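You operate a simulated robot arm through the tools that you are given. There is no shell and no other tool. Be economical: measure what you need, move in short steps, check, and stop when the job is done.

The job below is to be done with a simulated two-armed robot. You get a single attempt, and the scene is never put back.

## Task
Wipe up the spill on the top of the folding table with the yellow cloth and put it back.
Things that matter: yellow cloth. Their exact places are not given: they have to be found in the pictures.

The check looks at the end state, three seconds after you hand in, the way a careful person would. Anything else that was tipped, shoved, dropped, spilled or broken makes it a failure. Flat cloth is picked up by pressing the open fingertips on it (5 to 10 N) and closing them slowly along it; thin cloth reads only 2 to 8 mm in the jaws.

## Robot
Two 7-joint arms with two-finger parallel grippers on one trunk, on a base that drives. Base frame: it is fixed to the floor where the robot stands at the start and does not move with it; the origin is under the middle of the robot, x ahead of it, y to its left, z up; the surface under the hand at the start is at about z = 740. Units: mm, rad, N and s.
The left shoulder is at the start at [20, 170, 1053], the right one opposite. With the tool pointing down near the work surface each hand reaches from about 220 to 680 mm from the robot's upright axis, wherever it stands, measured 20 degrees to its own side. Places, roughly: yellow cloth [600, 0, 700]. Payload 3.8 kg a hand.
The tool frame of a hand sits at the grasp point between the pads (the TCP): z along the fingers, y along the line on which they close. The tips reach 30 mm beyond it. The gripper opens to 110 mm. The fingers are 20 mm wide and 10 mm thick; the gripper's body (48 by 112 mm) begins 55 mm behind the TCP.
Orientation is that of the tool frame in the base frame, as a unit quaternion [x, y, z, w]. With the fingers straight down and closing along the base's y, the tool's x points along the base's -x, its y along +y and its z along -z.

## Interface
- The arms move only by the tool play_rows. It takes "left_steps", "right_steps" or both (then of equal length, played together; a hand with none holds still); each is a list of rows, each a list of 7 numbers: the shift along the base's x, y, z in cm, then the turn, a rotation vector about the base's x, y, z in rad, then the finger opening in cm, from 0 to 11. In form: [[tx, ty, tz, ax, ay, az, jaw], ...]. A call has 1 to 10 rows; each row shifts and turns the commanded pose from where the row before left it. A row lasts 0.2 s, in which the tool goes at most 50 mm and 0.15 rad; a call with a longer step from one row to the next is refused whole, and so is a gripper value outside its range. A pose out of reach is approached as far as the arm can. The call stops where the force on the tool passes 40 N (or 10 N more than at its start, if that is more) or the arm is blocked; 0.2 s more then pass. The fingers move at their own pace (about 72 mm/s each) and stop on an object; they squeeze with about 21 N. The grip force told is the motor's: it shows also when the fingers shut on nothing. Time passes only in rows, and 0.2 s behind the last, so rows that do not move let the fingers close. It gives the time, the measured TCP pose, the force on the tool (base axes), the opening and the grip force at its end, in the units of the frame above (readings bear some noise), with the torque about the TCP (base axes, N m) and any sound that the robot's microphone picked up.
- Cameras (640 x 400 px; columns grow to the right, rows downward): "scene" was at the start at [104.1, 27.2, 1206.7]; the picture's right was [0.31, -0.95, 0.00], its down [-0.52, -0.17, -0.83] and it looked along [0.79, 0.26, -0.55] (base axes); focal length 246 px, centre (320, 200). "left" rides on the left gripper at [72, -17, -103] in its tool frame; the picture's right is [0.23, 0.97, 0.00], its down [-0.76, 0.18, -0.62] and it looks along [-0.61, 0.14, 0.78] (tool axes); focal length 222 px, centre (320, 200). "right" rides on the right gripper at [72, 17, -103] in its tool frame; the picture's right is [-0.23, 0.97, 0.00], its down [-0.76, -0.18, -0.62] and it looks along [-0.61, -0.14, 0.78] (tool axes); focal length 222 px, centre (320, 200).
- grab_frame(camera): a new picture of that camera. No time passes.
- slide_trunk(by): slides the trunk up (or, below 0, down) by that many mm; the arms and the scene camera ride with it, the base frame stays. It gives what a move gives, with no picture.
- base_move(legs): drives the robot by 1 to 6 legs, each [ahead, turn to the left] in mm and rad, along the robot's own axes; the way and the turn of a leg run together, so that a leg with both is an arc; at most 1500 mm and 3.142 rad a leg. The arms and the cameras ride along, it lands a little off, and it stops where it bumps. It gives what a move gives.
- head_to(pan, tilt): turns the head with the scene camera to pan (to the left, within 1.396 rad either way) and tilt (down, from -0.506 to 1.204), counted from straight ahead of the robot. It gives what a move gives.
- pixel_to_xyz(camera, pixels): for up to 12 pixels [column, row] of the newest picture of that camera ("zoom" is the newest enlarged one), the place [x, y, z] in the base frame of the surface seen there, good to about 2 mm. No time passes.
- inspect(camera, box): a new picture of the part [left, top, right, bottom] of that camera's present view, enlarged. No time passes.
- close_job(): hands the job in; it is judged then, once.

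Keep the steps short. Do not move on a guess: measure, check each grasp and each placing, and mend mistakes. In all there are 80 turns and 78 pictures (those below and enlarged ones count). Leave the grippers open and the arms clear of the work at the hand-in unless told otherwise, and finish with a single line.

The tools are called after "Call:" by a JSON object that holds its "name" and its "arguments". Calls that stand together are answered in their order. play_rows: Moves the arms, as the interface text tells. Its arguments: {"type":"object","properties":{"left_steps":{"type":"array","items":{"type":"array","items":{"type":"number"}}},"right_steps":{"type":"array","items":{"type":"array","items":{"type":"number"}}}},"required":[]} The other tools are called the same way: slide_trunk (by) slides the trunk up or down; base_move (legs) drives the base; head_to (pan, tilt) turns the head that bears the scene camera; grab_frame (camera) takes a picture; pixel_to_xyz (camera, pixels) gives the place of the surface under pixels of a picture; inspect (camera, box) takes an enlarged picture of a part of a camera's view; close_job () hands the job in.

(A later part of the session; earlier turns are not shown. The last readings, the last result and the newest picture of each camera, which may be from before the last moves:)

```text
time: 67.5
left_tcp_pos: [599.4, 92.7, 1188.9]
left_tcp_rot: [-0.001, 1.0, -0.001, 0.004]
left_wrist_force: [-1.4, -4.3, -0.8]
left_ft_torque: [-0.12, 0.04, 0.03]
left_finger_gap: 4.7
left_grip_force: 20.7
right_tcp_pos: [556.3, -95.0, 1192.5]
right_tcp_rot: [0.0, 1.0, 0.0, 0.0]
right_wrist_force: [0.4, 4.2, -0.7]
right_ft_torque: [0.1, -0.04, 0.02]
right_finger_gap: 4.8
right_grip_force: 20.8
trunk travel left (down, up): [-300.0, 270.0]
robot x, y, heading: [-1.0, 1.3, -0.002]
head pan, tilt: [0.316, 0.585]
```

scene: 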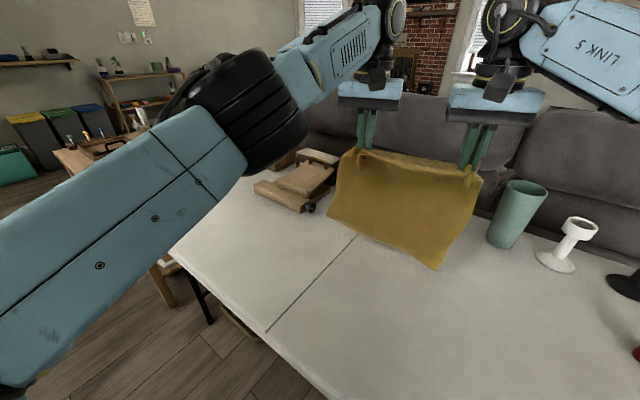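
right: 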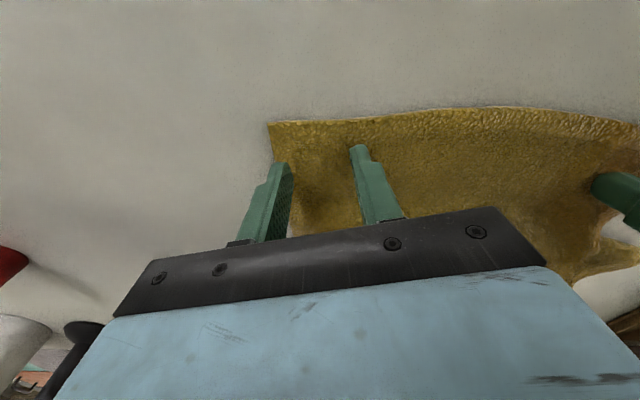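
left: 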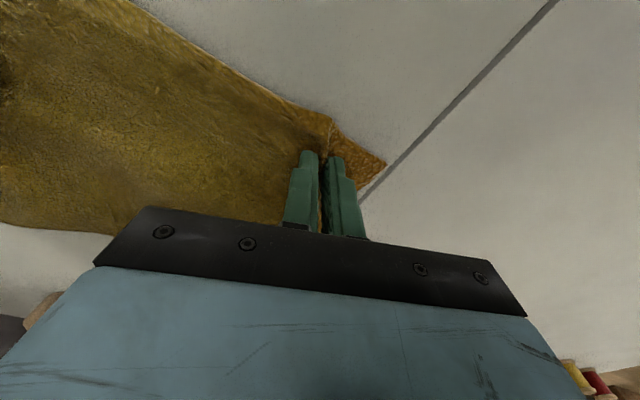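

At TCP z≈1005 the cloth's bottom will touch the table. Next I'll tilt the tools forward 0.6 rad while moving to left (710,44), right (647,-141), hovering at z≈1045.

Call:
{"name": "play_rows", "arguments": {"left_steps": [[1.0, -0.5, -2.4, 0, -0.12, 0, 0], [1.5, -0.7, -2.4, 0, -0.12, 0, 0], [1.9, -0.9, -2.4, 0, -0.12, 0, 0], [1.9, -0.9, -2.4, 0, -0.12, 0, 0], [1.9, -0.9, -2.4, 0, -0.12, 0, 0], [1.9, -0.9, -2.4, 0, 0, 0, 0], [0, 0, 0, 0, 0, 0, 0], [0, 0, 0, 0, 0, 0, 0]], "right_steps": [[1.0, -0.5, -2.4, 0, -0.12, 0, 0], [1.2, -0.7, -2.4, 0, -0.12, 0, 0], [1.7, -0.9, -2.4, 0, -0.12, 0, 0], [1.7, -0.9, -2.4, 0, -0.12, 0, 0], [1.7, -0.9, -2.4, 0, -0.12, 0, 0], [1.7, -0.7, -2.4, 0, 0, 0, 0], [0, 0, 0, 0, 0, 0, 0], [0, 0, 0, 0, 0, 0, 0]]}}

Call:
{"name": "head_to", "arguments": {"pan": 0.1, "tilt": 0.75}}

Call:
{"name": "grab_frame", "arguments": {"camera": "scene"}}

```text
time: 69.3
left_tcp_pos: [703.1, 45.1, 1046.6]
left_tcp_rot: [0.0, 0.954, -0.001, 0.299]
left_wrist_force: [-0.7, -4.4, -0.1]
left_ft_torque: [-0.12, 0.06, -0.04]
left_finger_gap: 4.9
left_grip_force: 21.4
right_tcp_pos: [645.9, -139.9, 1048.8]
right_tcp_rot: [0.0, 0.955, 0.0, 0.296]
right_wrist_force: [1.2, 3.9, -0.8]
right_ft_torque: [0.08, 0.04, 0.07]
right_finger_gap: 4.7
right_grip_force: 21.2
trunk travel left (down, up): [-300.0, 270.0]
robot x, y, heading: [-0.1, -0.2, -0.0]
head pan, tilt: [0.316, 0.585]
```

```text
time: 70.1
left_tcp_pos: [701.6, 43.8, 1045.8]
left_tcp_rot: [0.0, 0.954, -0.001, 0.3]
left_wrist_force: [-0.7, -4.6, 0.1]
left_ft_torque: [-0.11, 0.06, -0.03]
left_finger_gap: 4.9
left_grip_force: 20.8
right_tcp_pos: [645.3, -139.3, 1049.5]
right_tcp_rot: [0.0, 0.955, 0.001, 0.296]
right_wrist_force: [0.7, 3.8, -1.3]
right_ft_torque: [0.09, -0.01, 0.07]
right_finger_gap: 4.9
right_grip_force: 21.3
trunk travel left (down, up): [-300.0, 270.0]
robot x, y, heading: [0.1, 2.7, 0.003]
head pan, tilt: [0.099, 0.75]
```

```text
27 pictures are left
```

scene: 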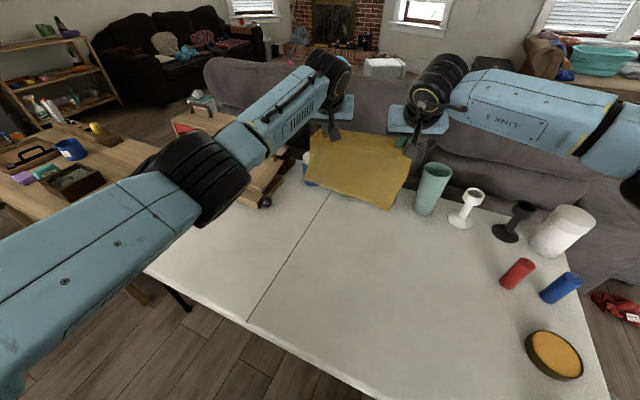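

It reached the spot without trouble. I'll measure the bottom edge of the cloth and the objects behind it before lowering.

Call:
{"name": "pixel_to_xyz", "arguments": {"camera": "scene", "pixels": [[392, 206], [350, 195], [308, 178], [318, 135], [410, 160], [302, 182], [422, 205]]}}

Call:
{"name": "inspect", "arguments": {"camera": "scene", "box": [270, 100, 470, 230]}}

```text
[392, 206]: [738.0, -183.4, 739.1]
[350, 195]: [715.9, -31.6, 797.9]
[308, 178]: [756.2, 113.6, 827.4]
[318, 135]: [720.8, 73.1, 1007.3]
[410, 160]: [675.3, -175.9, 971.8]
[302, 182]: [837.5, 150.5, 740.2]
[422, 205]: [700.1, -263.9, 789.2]
```

```text
3.08 times, centred on (370, 165) of scene
```

zoom: 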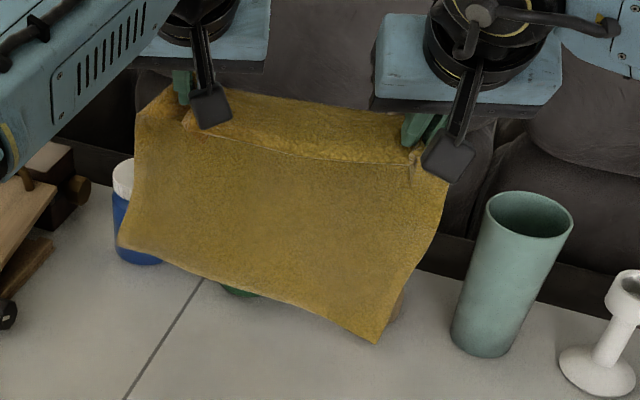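

The cloth hangs just in front of the jar and pestle, clear of both. I'll lower it 55 mm to touch, then sweep back towards -x in an arc so it lays flat.

Call:
{"name": "play_rows", "arguments": {"left_steps": [[0, 0, -2.8, 0, 0, 0, 0], [0, 0, -2.7, 0, 0, 0, 0], [-2.29, 0.86, -0.11, 0, 0, 0, 0], [-2.27, 0.85, -0.32, 0, 0, 0, 0], [-2.23, 0.84, -0.54, 0, 0, 0, 0], [-2.16, 0.81, -0.74, 0, 0, 0, 0], [-2.08, 0.78, -0.95, 0, 0, 0, 0], [-1.97, 0.74, -1.13, 0, 0, 0, 0], [-1.84, 0.69, -1.31, 0, 0, 0, 0], [-1.7, 0.64, -1.48, 0, 0, 0, 0]], "right_steps": [[0, 0, -2.8, 0, 0, 0, 0], [0, 0, -2.7, 0, 0, 0, 0], [-2.29, 0.86, -0.11, 0, 0, 0, 0], [-2.27, 0.85, -0.32, 0, 0, 0, 0], [-2.23, 0.84, -0.54, 0, 0, 0, 0], [-2.16, 0.81, -0.74, 0, 0, 0, 0], [-2.08, 0.78, -0.95, 0, 0, 0, 0], [-1.97, 0.74, -1.13, 0, 0, 0, 0], [-1.84, 0.69, -1.31, 0, 0, 0, 0], [-1.7, 0.64, -1.48, 0, 0, 0, 0]]}}

Call:
{"name": "grab_frame", "arguments": {"camera": "scene"}}

```text
time: 72.3
left_tcp_pos: [534.9, 105.1, 925.8]
left_tcp_rot: [0.0, 0.954, -0.001, 0.301]
left_wrist_force: [-1.3, -3.2, 0.3]
left_ft_torque: [-0.1, 0.02, -0.08]
left_finger_gap: 4.8
left_grip_force: 21.4
right_tcp_pos: [480.4, -78.9, 928.0]
right_tcp_rot: [0.0, 0.955, -0.001, 0.296]
right_wrist_force: [0.8, 3.6, 0.1]
right_ft_torque: [0.08, 0.01, 0.09]
right_finger_gap: 4.9
right_grip_force: 21.1
trunk travel left (down, up): [-300.0, 270.0]
robot x, y, heading: [1.1, -0.0, 0.002]
head pan, tilt: [0.099, 0.75]
```

```text
25 pictures are left
```

scene: 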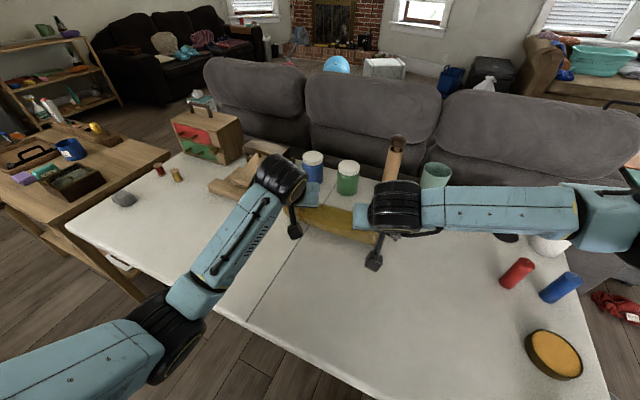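

The cloth is laying out, and the jars and the pestle are still standing. I'll continue the arc.

Call:
{"name": "play_rows", "arguments": {"left_steps": [[-1.54, 0.58, -1.64, 0, 0, 0, 0], [-1.37, 0.51, -1.77, 0, 0, 0, 0], [-1.18, 0.44, -1.89, 0, 0, 0, 0], [-0.98, 0.37, -2.0, 0, 0, 0, 0], [-0.78, 0.29, -2.08, 0, 0, 0, 0], [-0.56, 0.21, -2.14, 0, 0, 0, 0], [-0.34, 0.13, -2.0, 0, 0, 0, 0], [-0.3, 0.1, -0.8, 0, 0, 0, 0], [0, 0, 0, 0, 0, 0, 0]], "right_steps": [[-1.54, 0.58, -1.64, 0, 0, 0, 0], [-1.37, 0.51, -1.77, 0, 0, 0, 0], [-1.18, 0.44, -1.89, 0, 0, 0, 0], [-0.98, 0.37, -2.0, 0, 0, 0, 0], [-0.78, 0.29, -2.08, 0, 0, 0, 0], [-0.56, 0.21, -2.14, 0, 0, 0, 0], [-0.34, 0.13, -2.0, 0, 0, 0, 0], [-0.3, 0.1, -0.8, 0, 0, 0, 0], [0, 0, 0, 0, 0, 0, 0]]}}

Call:
{"name": "grab_frame", "arguments": {"camera": "scene"}}

Call:
{"name": "grab_frame", "arguments": {"camera": "left"}}

```text
time: 74.3
left_tcp_pos: [464.7, 133.6, 781.1]
left_tcp_rot: [-0.001, 0.954, 0.0, 0.299]
left_wrist_force: [-1.2, -4.8, 1.5]
left_ft_torque: [-0.11, 0.02, -0.05]
left_finger_gap: 4.7
left_grip_force: 21.1
right_tcp_pos: [408.5, -51.8, 784.3]
right_tcp_rot: [0.0, 0.955, 0.0, 0.296]
right_wrist_force: [0.9, 3.5, -0.6]
right_ft_torque: [0.09, -0.03, 0.06]
right_finger_gap: 4.6
right_grip_force: 20.9
trunk travel left (down, up): [-300.0, 270.0]
robot x, y, heading: [-3.7, 0.7, 0.001]
head pan, tilt: [0.099, 0.75]
```

```text
24 pictures are left
```

scene: 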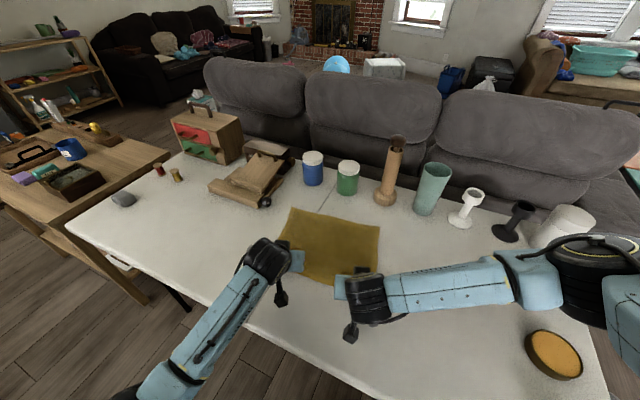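

```text
23 pictures are left
```

left: 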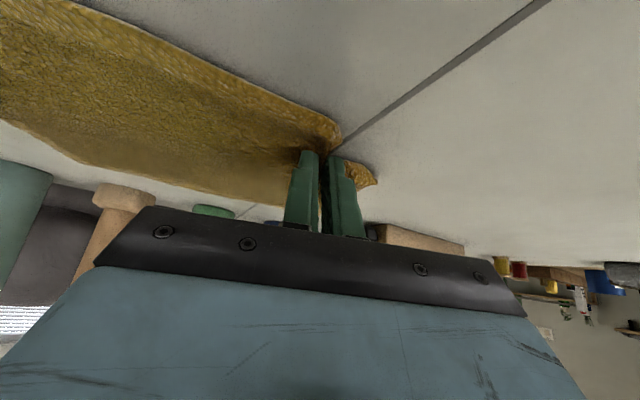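

Excellent: the cloth is laid flat. I'll measure the far corners at (293,208) and (379,229) while the hands still hold the near edge.

Call:
{"name": "pixel_to_xyz", "arguments": {"camera": "scene", "pixels": [[293, 210], [377, 229], [335, 218], [320, 245], [375, 262], [300, 240]]}}

Call:
{"name": "inspect", "arguments": {"camera": "scene", "box": [230, 180, 430, 310]}}

```text
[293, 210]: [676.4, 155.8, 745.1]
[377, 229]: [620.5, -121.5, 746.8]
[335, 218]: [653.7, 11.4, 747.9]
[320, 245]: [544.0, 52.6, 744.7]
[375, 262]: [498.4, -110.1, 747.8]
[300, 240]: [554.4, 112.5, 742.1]
```

```text
3.08 times, centred on (330, 245) of scene
```

zoom: 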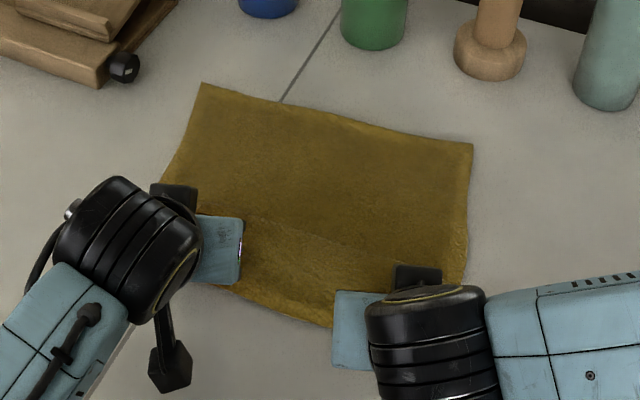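

The far corners are now at (676,156) and (620,-122), against (748,78) and (654,-197) at the start. So the cloth is flat but about (-53,+76) off. I'll release the near edge, then grip near the far corners and drag it home low over the table. First I'll straighten a little, lower, open, and rise well clear.

Call:
{"name": "play_rows", "arguments": {"left_steps": [[-0.8, 0.3, -0.4, 0, 0, 0, 0], [0, 0, -0.3, 0, 0, 0, 0], [0, 0, 0, 0, 0, 0, 2], [0, 0, 0, 0, 0, 0, 4], [0, 0, 1.5, 0, 0, 0, 4], [0, 0, 4, 0, 0.1, 0, 4], [0, 0, 4.5, 0, 0.1, 0, 4], [0, 0, 4.5, 0, 0, 0, 4], [0, 0, 4.5, 0, 0, 0, 4], [0, 0, 4.5, 0, 0, 0, 4]], "right_steps": [[-0.8, 0.3, -0.4, 0, 0, 0, 0], [0, 0, -0.3, 0, 0, 0, 0], [0, 0, 0, 0, 0, 0, 2], [0, 0, 0, 0, 0, 0, 4], [0, 0, 1.5, 0, 0, 0, 4], [0, 0, 4, 0, 0.1, 0, 4], [0, 0, 4.5, 0, 0.1, 0, 4], [0, 0, 4.5, 0, 0, 0, 4], [0, 0, 4.5, 0, 0, 0, 4], [0, 0, 4.5, 0, 0, 0, 4]]}}

Call:
{"name": "slide_trunk", "arguments": {"by": -150}}

Call:
{"name": "grab_frame", "arguments": {"camera": "scene"}}

```text
time: 76.7
left_tcp_pos: [467.3, 156.3, 970.0]
left_tcp_rot: [-0.005, 0.981, 0.028, 0.191]
left_wrist_force: [0.1, 0.3, 0.6]
left_ft_torque: [0.01, -0.02, 0.03]
left_finger_gap: 40.1
left_grip_force: 0.0
left hand out of reach, approached as far as the arm can: row 10
right_tcp_pos: [400.9, -50.3, 1013.4]
right_tcp_rot: [0.0, 0.98, 0.001, 0.198]
right_wrist_force: [-0.1, 0.2, -0.3]
right_ft_torque: [0.03, -0.02, 0.04]
right_finger_gap: 39.9
right_grip_force: 0.1
trunk travel left (down, up): [-300.0, 270.0]
robot x, y, heading: [-2.1, 0.9, -0.005]
head pan, tilt: [0.099, 0.75]
stopped in row 10 (left hand): the arm was blocked; the commanded pose is now the measured one
```

```text
time: 78.4
left_tcp_pos: [467.8, 156.9, 820.7]
left_tcp_rot: [-0.005, 0.981, 0.029, 0.192]
left_wrist_force: [-1.2, 0.4, -0.2]
left_ft_torque: [0.01, 0.05, -0.04]
left_finger_gap: 40.1
left_grip_force: 0.1
right_tcp_pos: [400.1, -48.3, 862.3]
right_tcp_rot: [-0.001, 0.98, 0.0, 0.199]
right_wrist_force: [-0.2, 0.1, 0.0]
right_ft_torque: [-0.01, 0.04, 0.04]
right_finger_gap: 39.9
right_grip_force: 0.0
trunk travel left (down, up): [-150.0, 420.0]
robot x, y, heading: [1.8, 2.8, 0.002]
head pan, tilt: [0.099, 0.75]
```

```text
21 pictures are left
```

scene: 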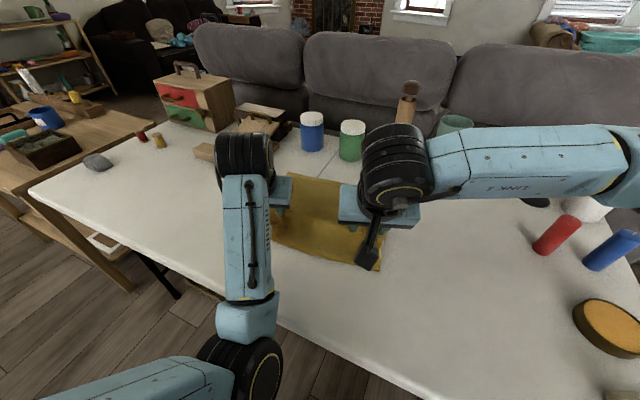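

I'm clear now. Next I'll move above the far grip points: left (619,129), right (578,-75).

Call:
{"name": "play_rows", "arguments": {"left_steps": [[2.53, -0.47, 1, 0, 0, 0, 4], [2.53, -0.47, 1, 0, 0, 0, 4], [2.53, -0.47, 0, 0, 0, 0, 4], [2.53, -0.47, 0, 0, 0, 0, 4], [2.53, -0.47, 0, 0, 0, 0, 4], [2.53, -0.47, 0, 0, 0, 0, 4], [0, 0, -2.5, 0, 0, 0, 4], [0, 0, -3, 0, 0, 0, 4], [0, 0, 0, 0, 0, 0, 4]], "right_steps": [[2.98, -0.45, 0, 0, 0, 0, 4], [2.98, -0.45, 0, 0, 0, 0, 4], [2.98, -0.45, 0, 0, 0, 0, 4], [2.98, -0.45, 0, 0, 0, 0, 4], [2.98, -0.45, 0, 0, 0, 0, 4], [2.98, -0.45, 0, 0, 0, 0, 4], [0, 0, -4, 0, 0, 0, 4], [0, 0, -3.6, 0, 0, 0, 4], [0, 0, 0, 0, 0, 0, 4]]}}

Call:
{"name": "grab_frame", "arguments": {"camera": "scene"}}

Call:
{"name": "grab_frame", "arguments": {"camera": "left"}}

Call:
{"name": "grab_frame", "arguments": {"camera": "right"}}

```text
time: 80.4
left_tcp_pos: [619.1, 127.1, 783.0]
left_tcp_rot: [-0.005, 0.981, 0.026, 0.192]
left_wrist_force: [-0.4, -0.1, 0.6]
left_ft_torque: [-0.02, 0.0, -0.02]
left_finger_gap: 40.0
left_grip_force: 0.1
right_tcp_pos: [578.2, -76.6, 785.6]
right_tcp_rot: [-0.001, 0.98, 0.0, 0.199]
right_wrist_force: [0.1, 0.6, -0.4]
right_ft_torque: [0.03, -0.03, 0.01]
right_finger_gap: 39.8
right_grip_force: 0.0
trunk travel left (down, up): [-150.0, 420.0]
robot x, y, heading: [-0.6, -0.9, 0.004]
head pan, tilt: [0.099, 0.75]
```

```text
20 pictures are left
```

scene: 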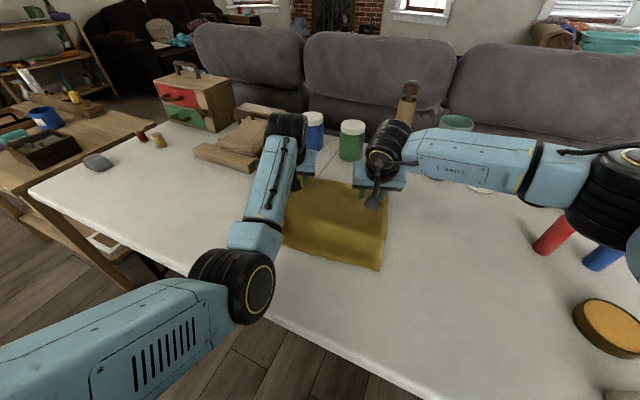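

```text
19 pictures are left
```

left: 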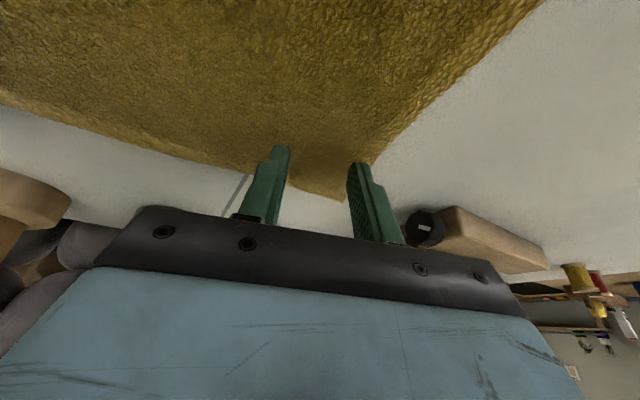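

```text
18 pictures are left
```

right: 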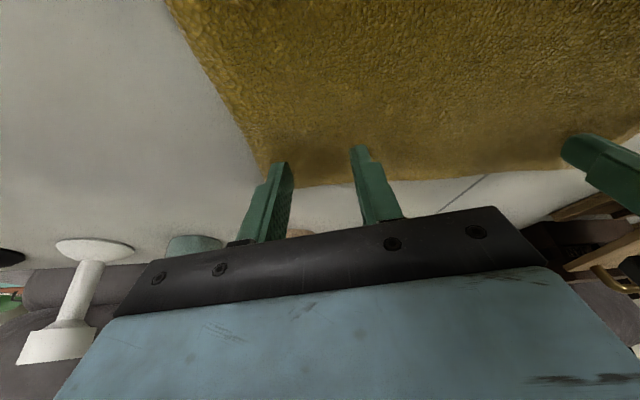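

The fingertips are near the far edge and corner. I'll measure the edges in both hand pictures to set the inset.

Call:
{"name": "pixel_to_xyz", "arguments": {"camera": "left", "pixels": [[342, 198], [378, 158], [220, 165], [120, 135], [430, 100]]}}

Call:
{"name": "pixel_to_xyz", "arguments": {"camera": "right", "pixels": [[262, 175], [330, 183], [450, 175], [250, 140], [215, 70]]}}

Call:
{"name": "pixel_to_xyz", "arguments": {"camera": "scene", "pixels": [[379, 269], [384, 230], [386, 212], [283, 242], [340, 258]]}}

```text
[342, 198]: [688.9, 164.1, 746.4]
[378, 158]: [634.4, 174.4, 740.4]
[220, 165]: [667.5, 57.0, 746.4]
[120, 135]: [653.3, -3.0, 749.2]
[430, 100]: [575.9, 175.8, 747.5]
```

```text
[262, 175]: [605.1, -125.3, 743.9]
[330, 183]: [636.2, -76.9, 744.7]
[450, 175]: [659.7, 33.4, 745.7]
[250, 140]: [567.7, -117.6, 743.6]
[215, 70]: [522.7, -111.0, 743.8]
```

```text
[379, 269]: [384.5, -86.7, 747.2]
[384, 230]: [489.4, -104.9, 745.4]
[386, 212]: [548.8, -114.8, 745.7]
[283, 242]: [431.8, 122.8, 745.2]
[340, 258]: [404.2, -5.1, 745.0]
```

The fingertips actually sit about 45–50 mm inside the edges, which is good. I'll shift inward a few mm and lower to touch.

Call:
{"name": "play_rows", "arguments": {"left_steps": [[0, -0.5, 0, 0, 0, 0, 4], [0, 0, -0.4, 0, 0, 0, 4], [0, 0, -0.3, 0, 0, 0, 4], [0, 0, 0, 0, 0, 0, 4]], "right_steps": [[0, 0.4, 0, 0, 0, 0, 4], [0, 0, -0.5, 0, 0, 0, 4], [0, 0, -0.4, 0, 0, 0, 4], [0, 0, 0, 0, 0, 0, 4]]}}

```text
time: 81.4
left_tcp_pos: [618.7, 121.8, 776.6]
left_tcp_rot: [-0.004, 0.981, 0.025, 0.192]
left_wrist_force: [-0.2, -0.6, 0.4]
left_ft_torque: [-0.01, 0.01, 0.0]
left_finger_gap: 40.2
left_grip_force: 0.0
right_tcp_pos: [579.5, -72.1, 777.1]
right_tcp_rot: [-0.001, 0.98, 0.001, 0.198]
right_wrist_force: [0.1, -0.1, 0.5]
right_ft_torque: [-0.02, 0.02, 0.0]
right_finger_gap: 40.2
right_grip_force: 0.0
trunk travel left (down, up): [-150.0, 420.0]
robot x, y, heading: [2.0, 0.9, -0.001]
head pan, tilt: [0.099, 0.75]
```

No contact yet. I'll go down in 1–2 mm steps.

Call:
{"name": "play_rows", "arguments": {"left_steps": [[0, 0, -0.15, 0, 0, 0, 4], [0, 0, -0.15, 0, 0, 0, 4], [0, 0, 0, 0, 0, 0, 4]], "right_steps": [[0, 0, -0.15, 0, 0, 0, 4], [0, 0, -0.2, 0, 0, 0, 4], [0, 0, 0, 0, 0, 0, 4]]}}

```text
time: 82.2
left_tcp_pos: [620.4, 121.3, 775.2]
left_tcp_rot: [-0.005, 0.981, 0.026, 0.194]
left_wrist_force: [0.1, -0.2, 5.0]
left_ft_torque: [-0.13, -0.04, 0.0]
left_finger_gap: 40.0
left_grip_force: 0.1
right_tcp_pos: [578.6, -71.9, 775.3]
right_tcp_rot: [-0.001, 0.98, 0.0, 0.199]
right_wrist_force: [-0.1, -0.4, 3.6]
right_ft_torque: [-0.02, 0.02, 0.0]
right_finger_gap: 40.0
right_grip_force: 0.1
trunk travel left (down, up): [-150.0, 420.0]
robot x, y, heading: [-0.9, 1.2, 0.003]
head pan, tilt: [0.099, 0.75]
```

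The hands read 5.0 and 3.6 N. I'll add a touch more press and close slowly.

Call:
{"name": "play_rows", "arguments": {"left_steps": [[0, 0, -0.1, 0, 0, 0, 4], [0, 0, 0, 0, 0, 0, 3.3], [0, 0, 0, 0, 0, 0, 2.7], [0, 0, 0, 0, 0, 0, 2.1], [0, 0, 0, 0, 0, 0, 1.5], [0, 0, 0, 0, 0, 0, 1], [0, 0, 0, 0, 0, 0, 0.5], [0, 0, 0, 0, 0, 0, 0], [0, 0, 0, 0, 0, 0, 0], [0, 0, 0, 0, 0, 0, 0]], "right_steps": [[0, 0, -0.15, 0, 0, 0, 4], [0, 0, 0, 0, 0, 0, 3.3], [0, 0, 0, 0, 0, 0, 2.7], [0, 0, 0, 0, 0, 0, 2.1], [0, 0, 0, 0, 0, 0, 1.5], [0, 0, 0, 0, 0, 0, 1], [0, 0, 0, 0, 0, 0, 0.5], [0, 0, 0, 0, 0, 0, 0], [0, 0, 0, 0, 0, 0, 0], [0, 0, 0, 0, 0, 0, 0]]}}

```text
time: 84.4
left_tcp_pos: [618.3, 121.0, 773.4]
left_tcp_rot: [-0.005, 0.981, 0.025, 0.193]
left_wrist_force: [-0.8, -6.5, 3.5]
left_ft_torque: [-0.21, 0.01, -0.02]
left_finger_gap: 4.3
left_grip_force: 21.3
right_tcp_pos: [580.0, -72.2, 773.1]
right_tcp_rot: [-0.002, 0.98, 0.002, 0.199]
right_wrist_force: [2.3, 6.3, 14.1]
right_ft_torque: [0.16, -0.13, 0.03]
right_finger_gap: 4.0
right_grip_force: 21.0
trunk travel left (down, up): [-150.0, 420.0]
robot x, y, heading: [0.8, -0.3, -0.001]
head pan, tilt: [0.099, 0.75]
```

Both hands grip (4.3 and 4.0 mm). I'll lift 8 mm and drag the far edge home: left (+57,-86), right (+35,-84).

Call:
{"name": "play_rows", "arguments": {"left_steps": [[0, 0, 0.8, 0, 0, 0, 0], [0.95, -1.43, 0, 0, 0, 0, 0], [0.95, -1.43, 0, 0, 0, 0, 0], [0.95, -1.43, 0, 0, 0, 0, 0], [0.95, -1.43, 0, 0, 0, 0, 0], [0.95, -1.43, 0, 0, 0, 0, 0], [0.95, -1.43, 0, 0, 0, 0, 0], [0, 0, 0, 0, 0, 0, 0]], "right_steps": [[0, 0, 0.8, 0, 0, 0, 0], [0.58, -1.4, 0, 0, 0, 0, 0], [0.58, -1.4, 0, 0, 0, 0, 0], [0.58, -1.4, 0, 0, 0, 0, 0], [0.58, -1.4, 0, 0, 0, 0, 0], [0.58, -1.4, 0, 0, 0, 0, 0], [0.58, -1.4, 0, 0, 0, 0, 0], [0, 0, 0, 0, 0, 0, 0]]}}

Call:
{"name": "grab_frame", "arguments": {"camera": "scene"}}

Call:
{"name": "pixel_to_xyz", "arguments": {"camera": "scene", "pixels": [[379, 269], [384, 230], [386, 212], [283, 242], [340, 258]]}}

```text
time: 86.2
left_tcp_pos: [669.6, 38.3, 782.8]
left_tcp_rot: [-0.004, 0.981, 0.024, 0.193]
left_wrist_force: [-3.3, -11.4, -0.9]
left_ft_torque: [-0.38, 0.08, -0.03]
left_finger_gap: 4.4
left_grip_force: 20.8
left hand out of reach, approached as far as the arm can: row 7
right_tcp_pos: [615.5, -155.4, 781.2]
right_tcp_rot: [-0.001, 0.98, 0.001, 0.198]
right_wrist_force: [2.0, 11.4, 0.7]
right_ft_torque: [0.32, -0.06, 0.05]
right_finger_gap: 4.2
right_grip_force: 20.5
trunk travel left (down, up): [-150.0, 420.0]
robot x, y, heading: [0.9, 0.6, 0.005]
head pan, tilt: [0.099, 0.75]
```

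```text
17 pictures are left
```

scene: 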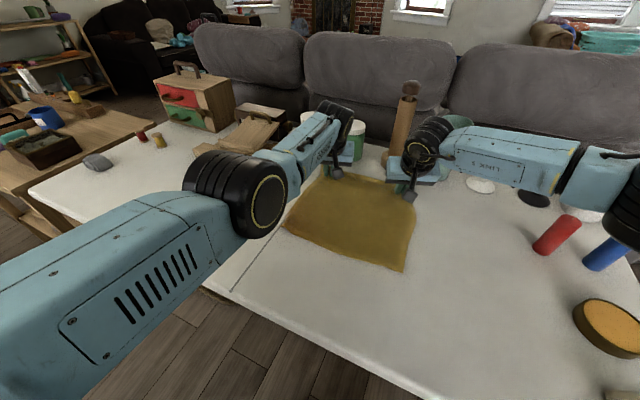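

```text
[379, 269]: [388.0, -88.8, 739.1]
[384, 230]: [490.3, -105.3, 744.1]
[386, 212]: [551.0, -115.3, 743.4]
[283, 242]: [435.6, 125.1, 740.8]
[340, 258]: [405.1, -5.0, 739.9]
```

The cloth is flat and following well. I'll measure its near corners at (403,270) and (283,228).

Call:
{"name": "pixel_to_xyz", "arguments": {"camera": "scene", "pixels": [[402, 269], [284, 228], [414, 200], [320, 178], [345, 250], [350, 215]]}}

Call:
{"name": "grab_frame", "arguments": {"camera": "left"}}

Call:
{"name": "grab_frame", "arguments": {"camera": "right"}}

```text
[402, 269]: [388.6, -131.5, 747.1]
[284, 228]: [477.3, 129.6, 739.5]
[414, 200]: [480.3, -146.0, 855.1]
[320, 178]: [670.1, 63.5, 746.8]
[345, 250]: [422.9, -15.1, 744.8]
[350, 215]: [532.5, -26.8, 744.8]
```

```text
16 pictures are left
```

left: 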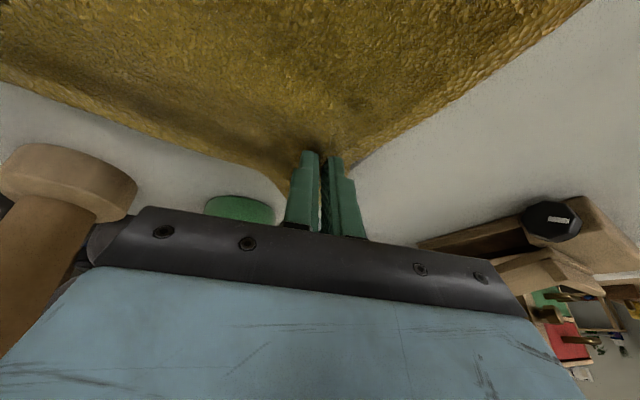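

```text
15 pictures are left
```

right: 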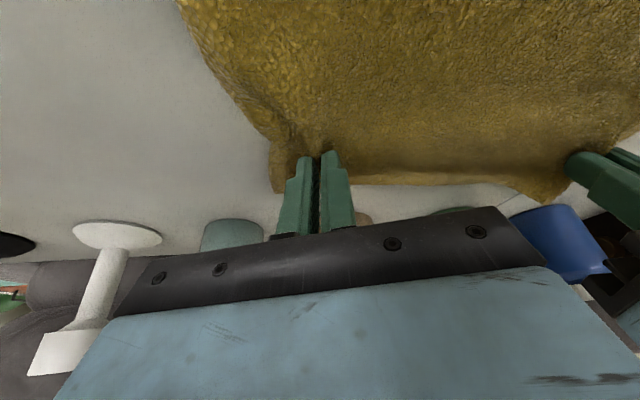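

The near corners are about 30–40 mm towards -y of the start, while the far edge looks right. I'll shift both hands 10 mm back towards +y, lower, release, rise, and measure everything with the view clear.

Call:
{"name": "play_rows", "arguments": {"left_steps": [[0, 1.0, 0, 0, 0, 0, 0], [0, 0, -0.6, 0, 0, 0, 0], [0, 0, 0, 0, 0, 0, 1.5], [0, 0, 0, 0, 0, 0, 4], [0, 0, 1, 0, 0, 0, 4], [0, 0, 3, 0, 0, 0, 4], [-2, 2, 3, 0, 0, 0, 4], [-2.5, 3, 1, 0, 0, 0, 4], [-2.5, 3, 1, 0, 0, 0, 4], [-2, 3.5, 0, 0, 0, 0, 4]], "right_steps": [[0, 1.0, 0, 0, 0, 0, 0], [0, 0, -0.6, 0, 0, 0, 0], [0, 0, 0, 0, 0, 0, 1.5], [0, 0, 0, 0, 0, 0, 4], [0, 0, 1, 0, 0, 0, 4], [0, 0, 3, 0, 0, 0, 4], [-2, 0, 3, 0, 0, 0, 4], [-2.5, -1.5, 3, 0, 0, 0, 4], [-2.5, -1.5, 3, 0, 0, 0, 4], [-2, -2, 2, 0, 0, 0, 4]]}}

Call:
{"name": "grab_frame", "arguments": {"camera": "scene"}}

```text
time: 88.4
left_tcp_pos: [576.3, 164.2, 866.7]
left_tcp_rot: [-0.005, 0.981, 0.026, 0.193]
left_wrist_force: [-0.4, 0.2, 0.4]
left_ft_torque: [-0.01, 0.0, 0.03]
left_finger_gap: 39.7
left_grip_force: 0.1
right_tcp_pos: [524.3, -193.6, 924.1]
right_tcp_rot: [-0.001, 0.98, 0.001, 0.198]
right_wrist_force: [-0.4, -0.2, 0.5]
right_ft_torque: [0.0, -0.02, 0.02]
right_finger_gap: 39.9
right_grip_force: 0.1
trunk travel left (down, up): [-150.0, 420.0]
robot x, y, heading: [-2.5, -0.7, 0.0]
head pan, tilt: [0.099, 0.75]
```

```text
14 pictures are left
```

scene: 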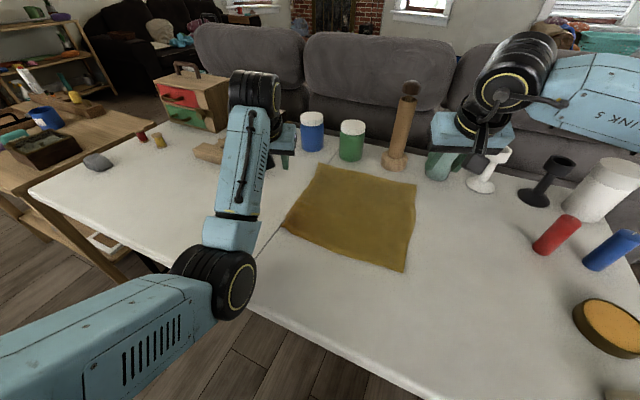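

The cloth is flat and the view is open. I'll measure all four corners, and take a zoomed look.

Call:
{"name": "pixel_to_xyz", "arguments": {"camera": "scene", "pixels": [[320, 166], [415, 184], [403, 269], [284, 226], [350, 220], [366, 174]]}}

Call:
{"name": "inspect", "arguments": {"camera": "scene", "box": [200, 120, 460, 290]}}

```text
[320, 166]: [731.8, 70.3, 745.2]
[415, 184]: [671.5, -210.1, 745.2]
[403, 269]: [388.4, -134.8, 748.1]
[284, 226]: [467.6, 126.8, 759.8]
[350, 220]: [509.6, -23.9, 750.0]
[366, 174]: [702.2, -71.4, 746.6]
```

```text
2.35 times, centred on (330, 205) of scene
```

zoom: 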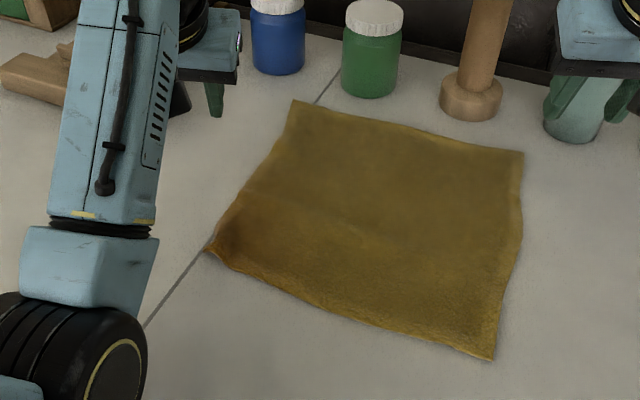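

The cloth is flat, and its centre is about 27 mm off the start. The near-left corner is the worst: about 54 mm short in y and slightly raised. I'll fix the near edge by gripping near both near corners and pulling towards +y. I'll move above them first.

Call:
{"name": "play_rows", "arguments": {"left_steps": [[-2.06, -1.68, 0, 0, 0, 0, 4], [-2.06, -1.68, -1, 0, 0, 0, 4], [-2.06, -1.68, -2, 0, 0, 0, 4], [-2.06, -1.68, -2, 0, 0, 0, 4], [-2.06, -1.68, -1.7, 0, 0, 0, 4], [0, 0, -1.5, 0, 0, 0, 4], [0, 0, 0, 0, 0, 0, 4]], "right_steps": [[-2.14, 1.8, -2, 0, 0, 0, 4], [-2.14, 1.8, -2.5, 0, 0, 0, 4], [-2.14, 1.8, -2.6, 0, 0, 0, 4], [-2.14, 1.8, -2.7, 0, 0, 0, 4], [-2.14, 1.8, -2.6, 0, 0, 0, 4], [0, 0, -1.5, 0, 0, 0, 4], [0, 0, 0, 0, 0, 0, 4]]}}

Call:
{"name": "grab_frame", "arguments": {"camera": "left"}}

Call:
{"name": "grab_frame", "arguments": {"camera": "right"}}

```text
time: 90.0
left_tcp_pos: [476.6, 80.8, 784.4]
left_tcp_rot: [-0.005, 0.981, 0.025, 0.193]
left_wrist_force: [1.3, 0.1, -0.2]
left_ft_torque: [-0.01, 0.02, 0.01]
left_finger_gap: 39.9
left_grip_force: 0.1
right_tcp_pos: [416.7, -105.0, 786.5]
right_tcp_rot: [0.0, 0.98, 0.0, 0.198]
right_wrist_force: [-0.3, 0.2, 0.0]
right_ft_torque: [0.02, 0.02, -0.04]
right_finger_gap: 40.2
right_grip_force: 0.0
trunk travel left (down, up): [-150.0, 420.0]
robot x, y, heading: [1.3, -0.5, 0.001]
head pan, tilt: [0.099, 0.75]
```

```text
12 pictures are left
```

left: 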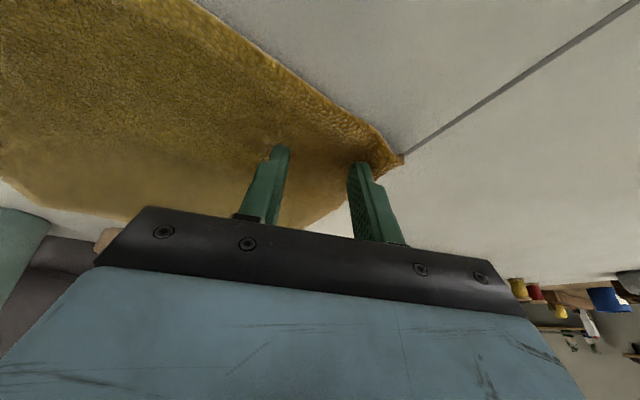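

```text
11 pictures are left
```

right: 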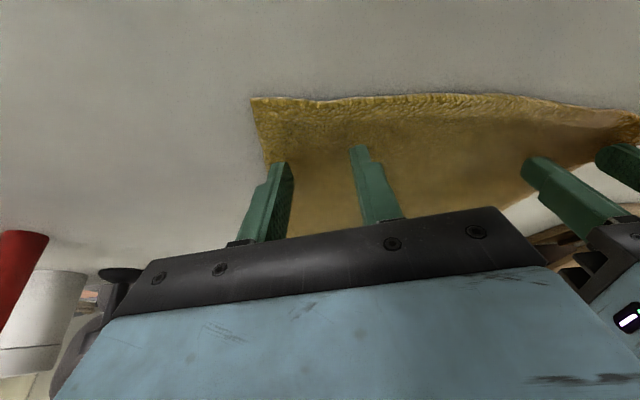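

Both hands are over single-layer cloth. I'll shift 6 mm inward and lower to touch.

Call:
{"name": "play_rows", "arguments": {"left_steps": [[0, -0.6, 0, 0, 0, 0, 4], [0, 0, -0.5, 0, 0, 0, 4], [0, 0, -0.4, 0, 0, 0, 4], [0, 0, -0.15, 0, 0, 0, 4], [0, 0, 0, 0, 0, 0, 4]], "right_steps": [[0, 0.6, 0, 0, 0, 0, 4], [0, 0, -0.6, 0, 0, 0, 4], [0, 0, -0.5, 0, 0, 0, 4], [0, 0, -0.15, 0, 0, 0, 4], [0, 0, 0, 0, 0, 0, 4]]}}

```text
time: 91.2
left_tcp_pos: [476.6, 74.5, 775.7]
left_tcp_rot: [-0.005, 0.981, 0.026, 0.193]
left_wrist_force: [1.1, 0.3, 4.7]
left_ft_torque: [-0.07, -0.03, 0.03]
left_finger_gap: 39.5
left_grip_force: 0.1
right_tcp_pos: [418.4, -99.3, 775.7]
right_tcp_rot: [-0.001, 0.98, 0.0, 0.199]
right_wrist_force: [0.1, -0.8, 4.5]
right_ft_torque: [-0.06, -0.02, 0.0]
right_finger_gap: 40.3
right_grip_force: 0.0
trunk travel left (down, up): [-150.0, 420.0]
robot x, y, heading: [2.9, -4.5, 0.001]
head pan, tilt: [0.099, 0.75]
```

Both hands read about 4.6 N. I'll press slightly more and close slowly.

Call:
{"name": "play_rows", "arguments": {"left_steps": [[0, 0, -0.1, 0, 0, 0, 4], [0, 0, 0, 0, 0, 0, 3.3], [0, 0, 0, 0, 0, 0, 2.7], [0, 0, 0, 0, 0, 0, 2.1], [0, 0, 0, 0, 0, 0, 1.5], [0, 0, 0, 0, 0, 0, 1], [0, 0, 0, 0, 0, 0, 0.5], [0, 0, 0, 0, 0, 0, 0], [0, 0, 0, 0, 0, 0, 0], [0, 0, 0, 0, 0, 0, 0]], "right_steps": [[0, 0, -0.1, 0, 0, 0, 4], [0, 0, 0, 0, 0, 0, 3.3], [0, 0, 0, 0, 0, 0, 2.7], [0, 0, 0, 0, 0, 0, 2.1], [0, 0, 0, 0, 0, 0, 1.5], [0, 0, 0, 0, 0, 0, 1], [0, 0, 0, 0, 0, 0, 0.5], [0, 0, 0, 0, 0, 0, 0], [0, 0, 0, 0, 0, 0, 0], [0, 0, 0, 0, 0, 0, 0]]}}

```text
time: 93.4
left_tcp_pos: [477.1, 72.6, 773.8]
left_tcp_rot: [-0.005, 0.981, 0.025, 0.192]
left_wrist_force: [-2.9, -13.3, 8.1]
left_ft_torque: [-0.4, 0.11, -0.07]
left_finger_gap: 4.7
left_grip_force: 21.2
right_tcp_pos: [417.1, -98.5, 773.6]
right_tcp_rot: [-0.001, 0.98, 0.0, 0.199]
right_wrist_force: [4.4, 13.0, 16.0]
right_ft_torque: [0.43, -0.18, 0.05]
right_finger_gap: 5.0
right_grip_force: 21.1
trunk travel left (down, up): [-150.0, 420.0]
robot x, y, heading: [-0.0, 0.2, 0.003]
head pan, tilt: [0.099, 0.75]
```

Both hands grip. I'll lift 6 mm and shift the near edge: left (0,+43), right (-14,+36).

Call:
{"name": "play_rows", "arguments": {"left_steps": [[0, 0, 0.6, 0, 0, 0, 0], [0, 1.1, 0, 0, 0, 0, 0], [0, 1.1, 0, 0, 0, 0, 0], [0, 1.1, 0, 0, 0, 0, 0], [0, 1.0, 0, 0, 0, 0, 0], [0, 0, -0.5, 0, 0, 0, 0], [0, 0, 0, 0, 0, 0, 0]], "right_steps": [[0, 0, 0.6, 0, 0, 0, 0], [-0.35, 0.9, 0, 0, 0, 0, 0], [-0.35, 0.9, 0, 0, 0, 0, 0], [-0.35, 0.9, 0, 0, 0, 0, 0], [-0.35, 0.9, 0, 0, 0, 0, 0], [0, 0, -0.5, 0, 0, 0, 0], [0, 0, 0, 0, 0, 0, 0]]}}

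Call:
{"name": "play_rows", "arguments": {"left_steps": [[0, 0, 0, 0, 0, 0, 1.5], [0, 0, 0, 0, 0, 0, 4], [0, 0, 0, 0, 0, 0, 4], [0, 0, 1, 0, 0, 0, 4], [0, 0, 3, 0, 0.1, 0, 4], [0, 2, 2, 0, 0.1, 0, 4], [-1, 3, 2, 0, 0.1, 0, 4], [-1.5, 4, 2, 0, 0.09, 0, 4], [-1.5, 4, 2, 0, 0, 0, 4], [-1.5, 4, 1, 0, 0, 0, 4]], "right_steps": [[0, 0, 0, 0, 0, 0, 1.5], [0, 0, 0, 0, 0, 0, 4], [0, 0, 0, 0, 0, 0, 4], [0, 0, 1, 0, 0, 0, 4], [0, 0, 3, 0, 0.1, 0, 4], [0, -1, 3, 0, 0.1, 0, 4], [-1, -3, 3, 0, 0.1, 0, 4], [-1, -4, 2, 0, 0.1, 0, 4], [-1, -4, 2, 0, 0, 0, 4], [-1, -4, 2, 0, 0, 0, 4]]}}

Call:
{"name": "grab_frame", "arguments": {"camera": "scene"}}

```text
time: 95.0
left_tcp_pos: [475.5, 114.4, 776.2]
left_tcp_rot: [-0.004, 0.981, 0.024, 0.192]
left_wrist_force: [-7.1, -18.0, 3.9]
left_ft_torque: [-0.64, 0.22, -0.04]
left_finger_gap: 4.9
left_grip_force: 21.0
right_tcp_pos: [403.3, -62.5, 775.5]
right_tcp_rot: [-0.001, 0.98, 0.003, 0.2]
right_wrist_force: [5.2, 17.9, 14.6]
right_ft_torque: [0.63, -0.23, 0.08]
right_finger_gap: 7.6
right_grip_force: 20.7
trunk travel left (down, up): [-150.0, 420.0]
robot x, y, heading: [0.8, 1.0, 0.004]
head pan, tilt: [0.099, 0.75]
```

```text
time: 97.2
left_tcp_pos: [500.4, 304.5, 822.2]
left_tcp_rot: [0.0, 1.0, 0.026, 0.0]
left_wrist_force: [0.0, 0.9, -0.6]
left_ft_torque: [0.0, -0.02, 0.0]
left_finger_gap: 40.3
left_grip_force: 0.1
left hand out of reach, approached as far as the arm can: row 5, 6, 7, 8, 9
right_tcp_pos: [363.4, -225.0, 932.7]
right_tcp_rot: [-0.001, 1.0, 0.0, -0.002]
right_wrist_force: [-0.2, 0.2, 0.9]
right_ft_torque: [-0.03, 0.01, 0.03]
right_finger_gap: 40.1
right_grip_force: 0.2
trunk travel left (down, up): [-150.0, 420.0]
robot x, y, heading: [2.8, -0.3, -0.001]
head pan, tilt: [0.099, 0.75]
```

```text
10 pictures are left
```

scene: 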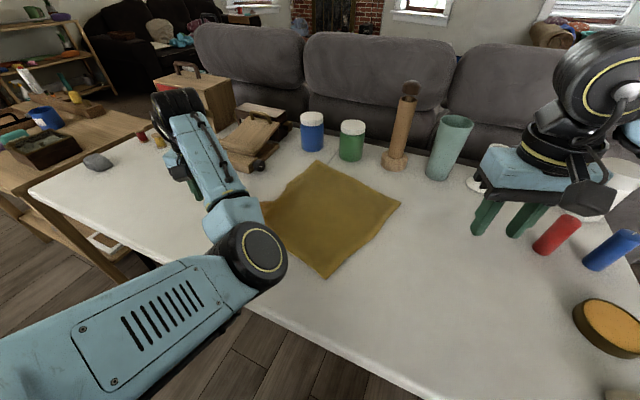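

The cloth turned more than I intended; the left hand may have dragged it while leaving. I'll measure the corners.

Call:
{"name": "pixel_to_xyz", "arguments": {"camera": "scene", "pixels": [[319, 163], [399, 204], [327, 275], [266, 205], [330, 220], [265, 160]]}}

Call:
{"name": "inspect", "arguments": {"camera": "scene", "box": [200, 120, 460, 290]}}

```text
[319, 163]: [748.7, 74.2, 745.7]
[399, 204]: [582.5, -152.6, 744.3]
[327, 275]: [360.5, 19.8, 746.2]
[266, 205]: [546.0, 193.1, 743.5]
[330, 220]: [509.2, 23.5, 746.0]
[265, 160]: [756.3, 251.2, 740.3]
```

```text
2.35 times, centred on (330, 205) of scene
```

zoom: 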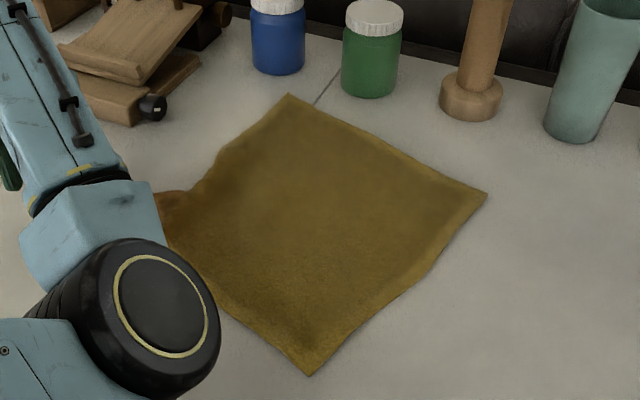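

Corner A is exactly home at (749,74), but the cloth is turned about 17° around it. I'll raise the left hand, then look for corner D.

Call:
{"name": "play_rows", "arguments": {"left_steps": [[0, 0, 2.5, 0, 0, 0, 4], [0, 0, 2.5, 0, 0, 0, 4], [0, 0, 2.5, 0, 0, 0, 4], [0, 0, 2.5, 0, 0, 0, 4], [0, 0, 0, 0, 0, 0, 4]]}}

Call:
{"name": "grab_frame", "arguments": {"camera": "left"}}

```text
time: 98.4
left_tcp_pos: [519.2, 321.4, 916.2]
left_tcp_rot: [0.001, 1.0, 0.026, -0.002]
left_wrist_force: [-0.4, -0.4, -1.0]
left_ft_torque: [0.02, 0.03, -0.01]
left_finger_gap: 39.9
left_grip_force: 0.0
left hand out of reach, approached as far as the arm can: row 1, 2, 3, 4
right_tcp_pos: [364.0, -224.3, 932.7]
right_tcp_rot: [-0.001, 1.0, 0.0, -0.001]
right_wrist_force: [-0.2, 0.2, -0.7]
right_ft_torque: [0.02, -0.02, 0.0]
right_finger_gap: 40.1
right_grip_force: 0.1
trunk travel left (down, up): [-150.0, 420.0]
robot x, y, heading: [-3.1, 1.8, 0.002]
head pan, tilt: [0.099, 0.75]
```

```text
8 pictures are left
```

left: 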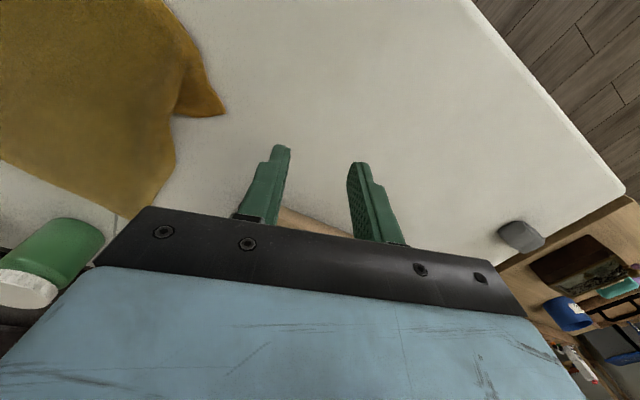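

The spill area looks clean here too. Corner D shows at (222,112). I'll measure it and the left edge.

Call:
{"name": "pixel_to_xyz", "arguments": {"camera": "left", "pixels": [[220, 111], [180, 115], [175, 160], [145, 205], [190, 45], [165, 12]]}}

Call:
{"name": "play_rows", "arguments": {"left_steps": [[2.5, 0, 1, 0, 0, 0, 4], [2.5, 0, 1, 0, 0, 0, 4], [2.5, 0, 0, 0, 0, 0, 4], [0, 0, 0, 0, 0, 0, 4]]}}

```text
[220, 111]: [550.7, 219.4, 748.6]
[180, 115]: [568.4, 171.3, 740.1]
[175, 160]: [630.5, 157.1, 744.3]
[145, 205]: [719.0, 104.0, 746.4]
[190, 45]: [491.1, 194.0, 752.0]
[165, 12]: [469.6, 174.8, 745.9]
```

```text
time: 99.4
left_tcp_pos: [594.2, 321.3, 935.0]
left_tcp_rot: [0.0, 1.0, 0.026, -0.001]
left_wrist_force: [-0.2, 0.5, -0.8]
left_ft_torque: [-0.03, -0.02, -0.04]
left_finger_gap: 39.8
left_grip_force: 0.0
right_tcp_pos: [363.0, -224.5, 933.2]
right_tcp_rot: [-0.001, 1.0, 0.0, -0.001]
right_wrist_force: [0.5, 0.2, -0.5]
right_ft_torque: [-0.01, 0.02, -0.02]
right_finger_gap: 40.1
right_grip_force: 0.0
trunk travel left (down, up): [-150.0, 420.0]
robot x, y, heading: [-3.0, 1.3, -0.002]
head pan, tilt: [0.099, 0.75]
```

The left arm tracks properly again. My plan is to grip mid left edge (625,108) and mid right edge (496,-35), with tools pre-turned -0.3 rad to match, then rotate the cloth +0.3 rad about corner A. I'll move above the grips first.

Call:
{"name": "play_rows", "arguments": {"left_steps": [[0.52, -3.55, -1.5, 0, 0, -0.05, 4], [0.52, -3.55, -1.5, 0, 0, -0.05, 4], [0.52, -3.55, -2.5, 0, 0, -0.05, 4], [0.52, -3.55, -2.5, 0, 0, -0.05, 4], [0.52, -3.55, -2.5, 0, 0, -0.05, 4], [0.5, -3.55, -2.5, 0, 0, -0.05, 4], [0, 0, -2.0, 0, 0, 0, 4], [0, 0, 0, 0, 0, 0, 4]], "right_steps": [[2.2, 3.16, -1.5, 0, 0, -0.05, 4], [2.2, 3.16, -1.5, 0, 0, -0.05, 4], [2.2, 3.16, -2.5, 0, 0, -0.05, 4], [2.2, 3.16, -2.5, 0, 0, -0.05, 4], [2.2, 3.16, -2.5, 0, 0, -0.05, 4], [2.3, 3.15, -2.5, 0, 0, -0.05, 4], [0, 0, -1.8, 0, 0, 0, 4], [0, 0, 0, 0, 0, 0, 4]]}}

Call:
{"name": "grab_frame", "arguments": {"camera": "left"}}

```text
time: 101.2
left_tcp_pos: [624.2, 109.6, 784.5]
left_tcp_rot: [0.149, 0.988, 0.026, 0.003]
left_wrist_force: [1.1, -0.6, -0.8]
left_ft_torque: [-0.01, -0.02, -0.01]
left_finger_gap: 40.2
left_grip_force: 0.1
right_tcp_pos: [498.7, -33.1, 784.3]
right_tcp_rot: [0.148, 0.989, 0.0, 0.001]
right_wrist_force: [-0.7, 0.1, -0.8]
right_ft_torque: [-0.01, 0.0, -0.01]
right_finger_gap: 40.0
right_grip_force: 0.0
trunk travel left (down, up): [-150.0, 420.0]
robot x, y, heading: [2.3, -1.1, -0.003]
head pan, tilt: [0.099, 0.75]
```

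```text
7 pictures are left
```

left: 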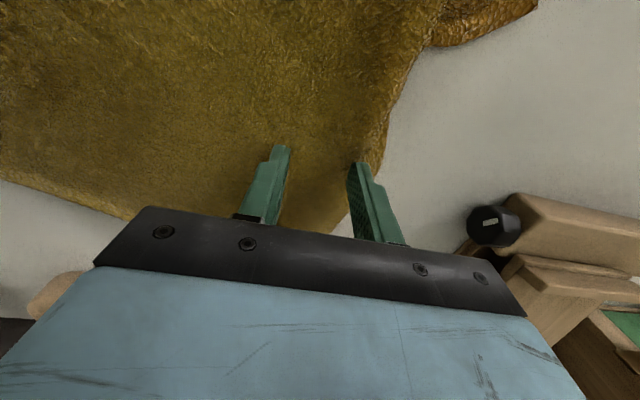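

The position is good. I'll nudge inward 8 mm and lower to contact.

Call:
{"name": "play_rows", "arguments": {"left_steps": [[-0.25, -0.75, 0, 0, 0, 0, 4], [0, 0, -0.5, 0, 0, 0, 4], [0, 0, -0.4, 0, 0, 0, 4], [0, 0, -0.15, 0, 0, 0, 4], [0, 0, 0, 0, 0, 0, 4]], "right_steps": [[0, 0, 0, 0, 0, 0, 4], [0, 0, -0.5, 0, 0, 0, 4], [0, 0, -0.4, 0, 0, 0, 4], [0, 0, -0.15, 0, 0, 0, 4], [0, 0, 0, 0, 0, 0, 4]]}}

```text
time: 102.4
left_tcp_pos: [621.3, 100.0, 775.0]
left_tcp_rot: [0.149, 0.989, 0.026, 0.002]
left_wrist_force: [1.0, 0.2, 1.0]
left_ft_torque: [-0.06, -0.02, 0.03]
left_finger_gap: 40.0
left_grip_force: 0.1
right_tcp_pos: [497.7, -34.1, 774.0]
right_tcp_rot: [0.149, 0.989, 0.0, -0.001]
right_wrist_force: [0.7, 0.4, 2.9]
right_ft_torque: [0.03, -0.03, 0.05]
right_finger_gap: 40.1
right_grip_force: 0.1
trunk travel left (down, up): [-150.0, 420.0]
robot x, y, heading: [-3.8, 2.0, 0.004]
head pan, tilt: [0.099, 0.75]
```

Contact is light (1 and 2.9 N). I'll press 2 mm more and close slowly.

Call:
{"name": "play_rows", "arguments": {"left_steps": [[0, 0, -0.25, 0, 0, 0, 4], [0, 0, -0.05, 0, 0, 0, 3.3], [0, 0, 0, 0, 0, 0, 2.7], [0, 0, 0, 0, 0, 0, 2.1], [0, 0, 0, 0, 0, 0, 1.5], [0, 0, 0, 0, 0, 0, 1], [0, 0, 0, 0, 0, 0, 0.5], [0, 0, 0, 0, 0, 0, 0], [0, 0, 0, 0, 0, 0, 0], [0, 0, 0, 0, 0, 0, 0]], "right_steps": [[0, 0, -0.15, 0, 0, 0, 4], [0, 0, -0.05, 0, 0, 0, 3.3], [0, 0, 0, 0, 0, 0, 2.7], [0, 0, 0, 0, 0, 0, 2.1], [0, 0, 0, 0, 0, 0, 1.5], [0, 0, 0, 0, 0, 0, 1], [0, 0, 0, 0, 0, 0, 0.5], [0, 0, 0, 0, 0, 0, 0], [0, 0, 0, 0, 0, 0, 0], [0, 0, 0, 0, 0, 0, 0]]}}

```text
time: 104.6
left_tcp_pos: [619.2, 100.8, 773.3]
left_tcp_rot: [0.148, 0.989, 0.026, 0.004]
left_wrist_force: [-4.0, -8.0, 18.5]
left_ft_torque: [-0.35, 0.14, 0.05]
left_finger_gap: 5.0
left_grip_force: 21.3
right_tcp_pos: [495.3, -34.2, 773.8]
right_tcp_rot: [0.149, 0.989, 0.001, 0.001]
right_wrist_force: [4.9, 6.1, 5.0]
right_ft_torque: [0.18, -0.15, 0.03]
right_finger_gap: 4.5
right_grip_force: 21.3
trunk travel left (down, up): [-150.0, 420.0]
robot x, y, heading: [-0.0, 1.6, 0.004]
head pan, tilt: [0.099, 0.75]
```

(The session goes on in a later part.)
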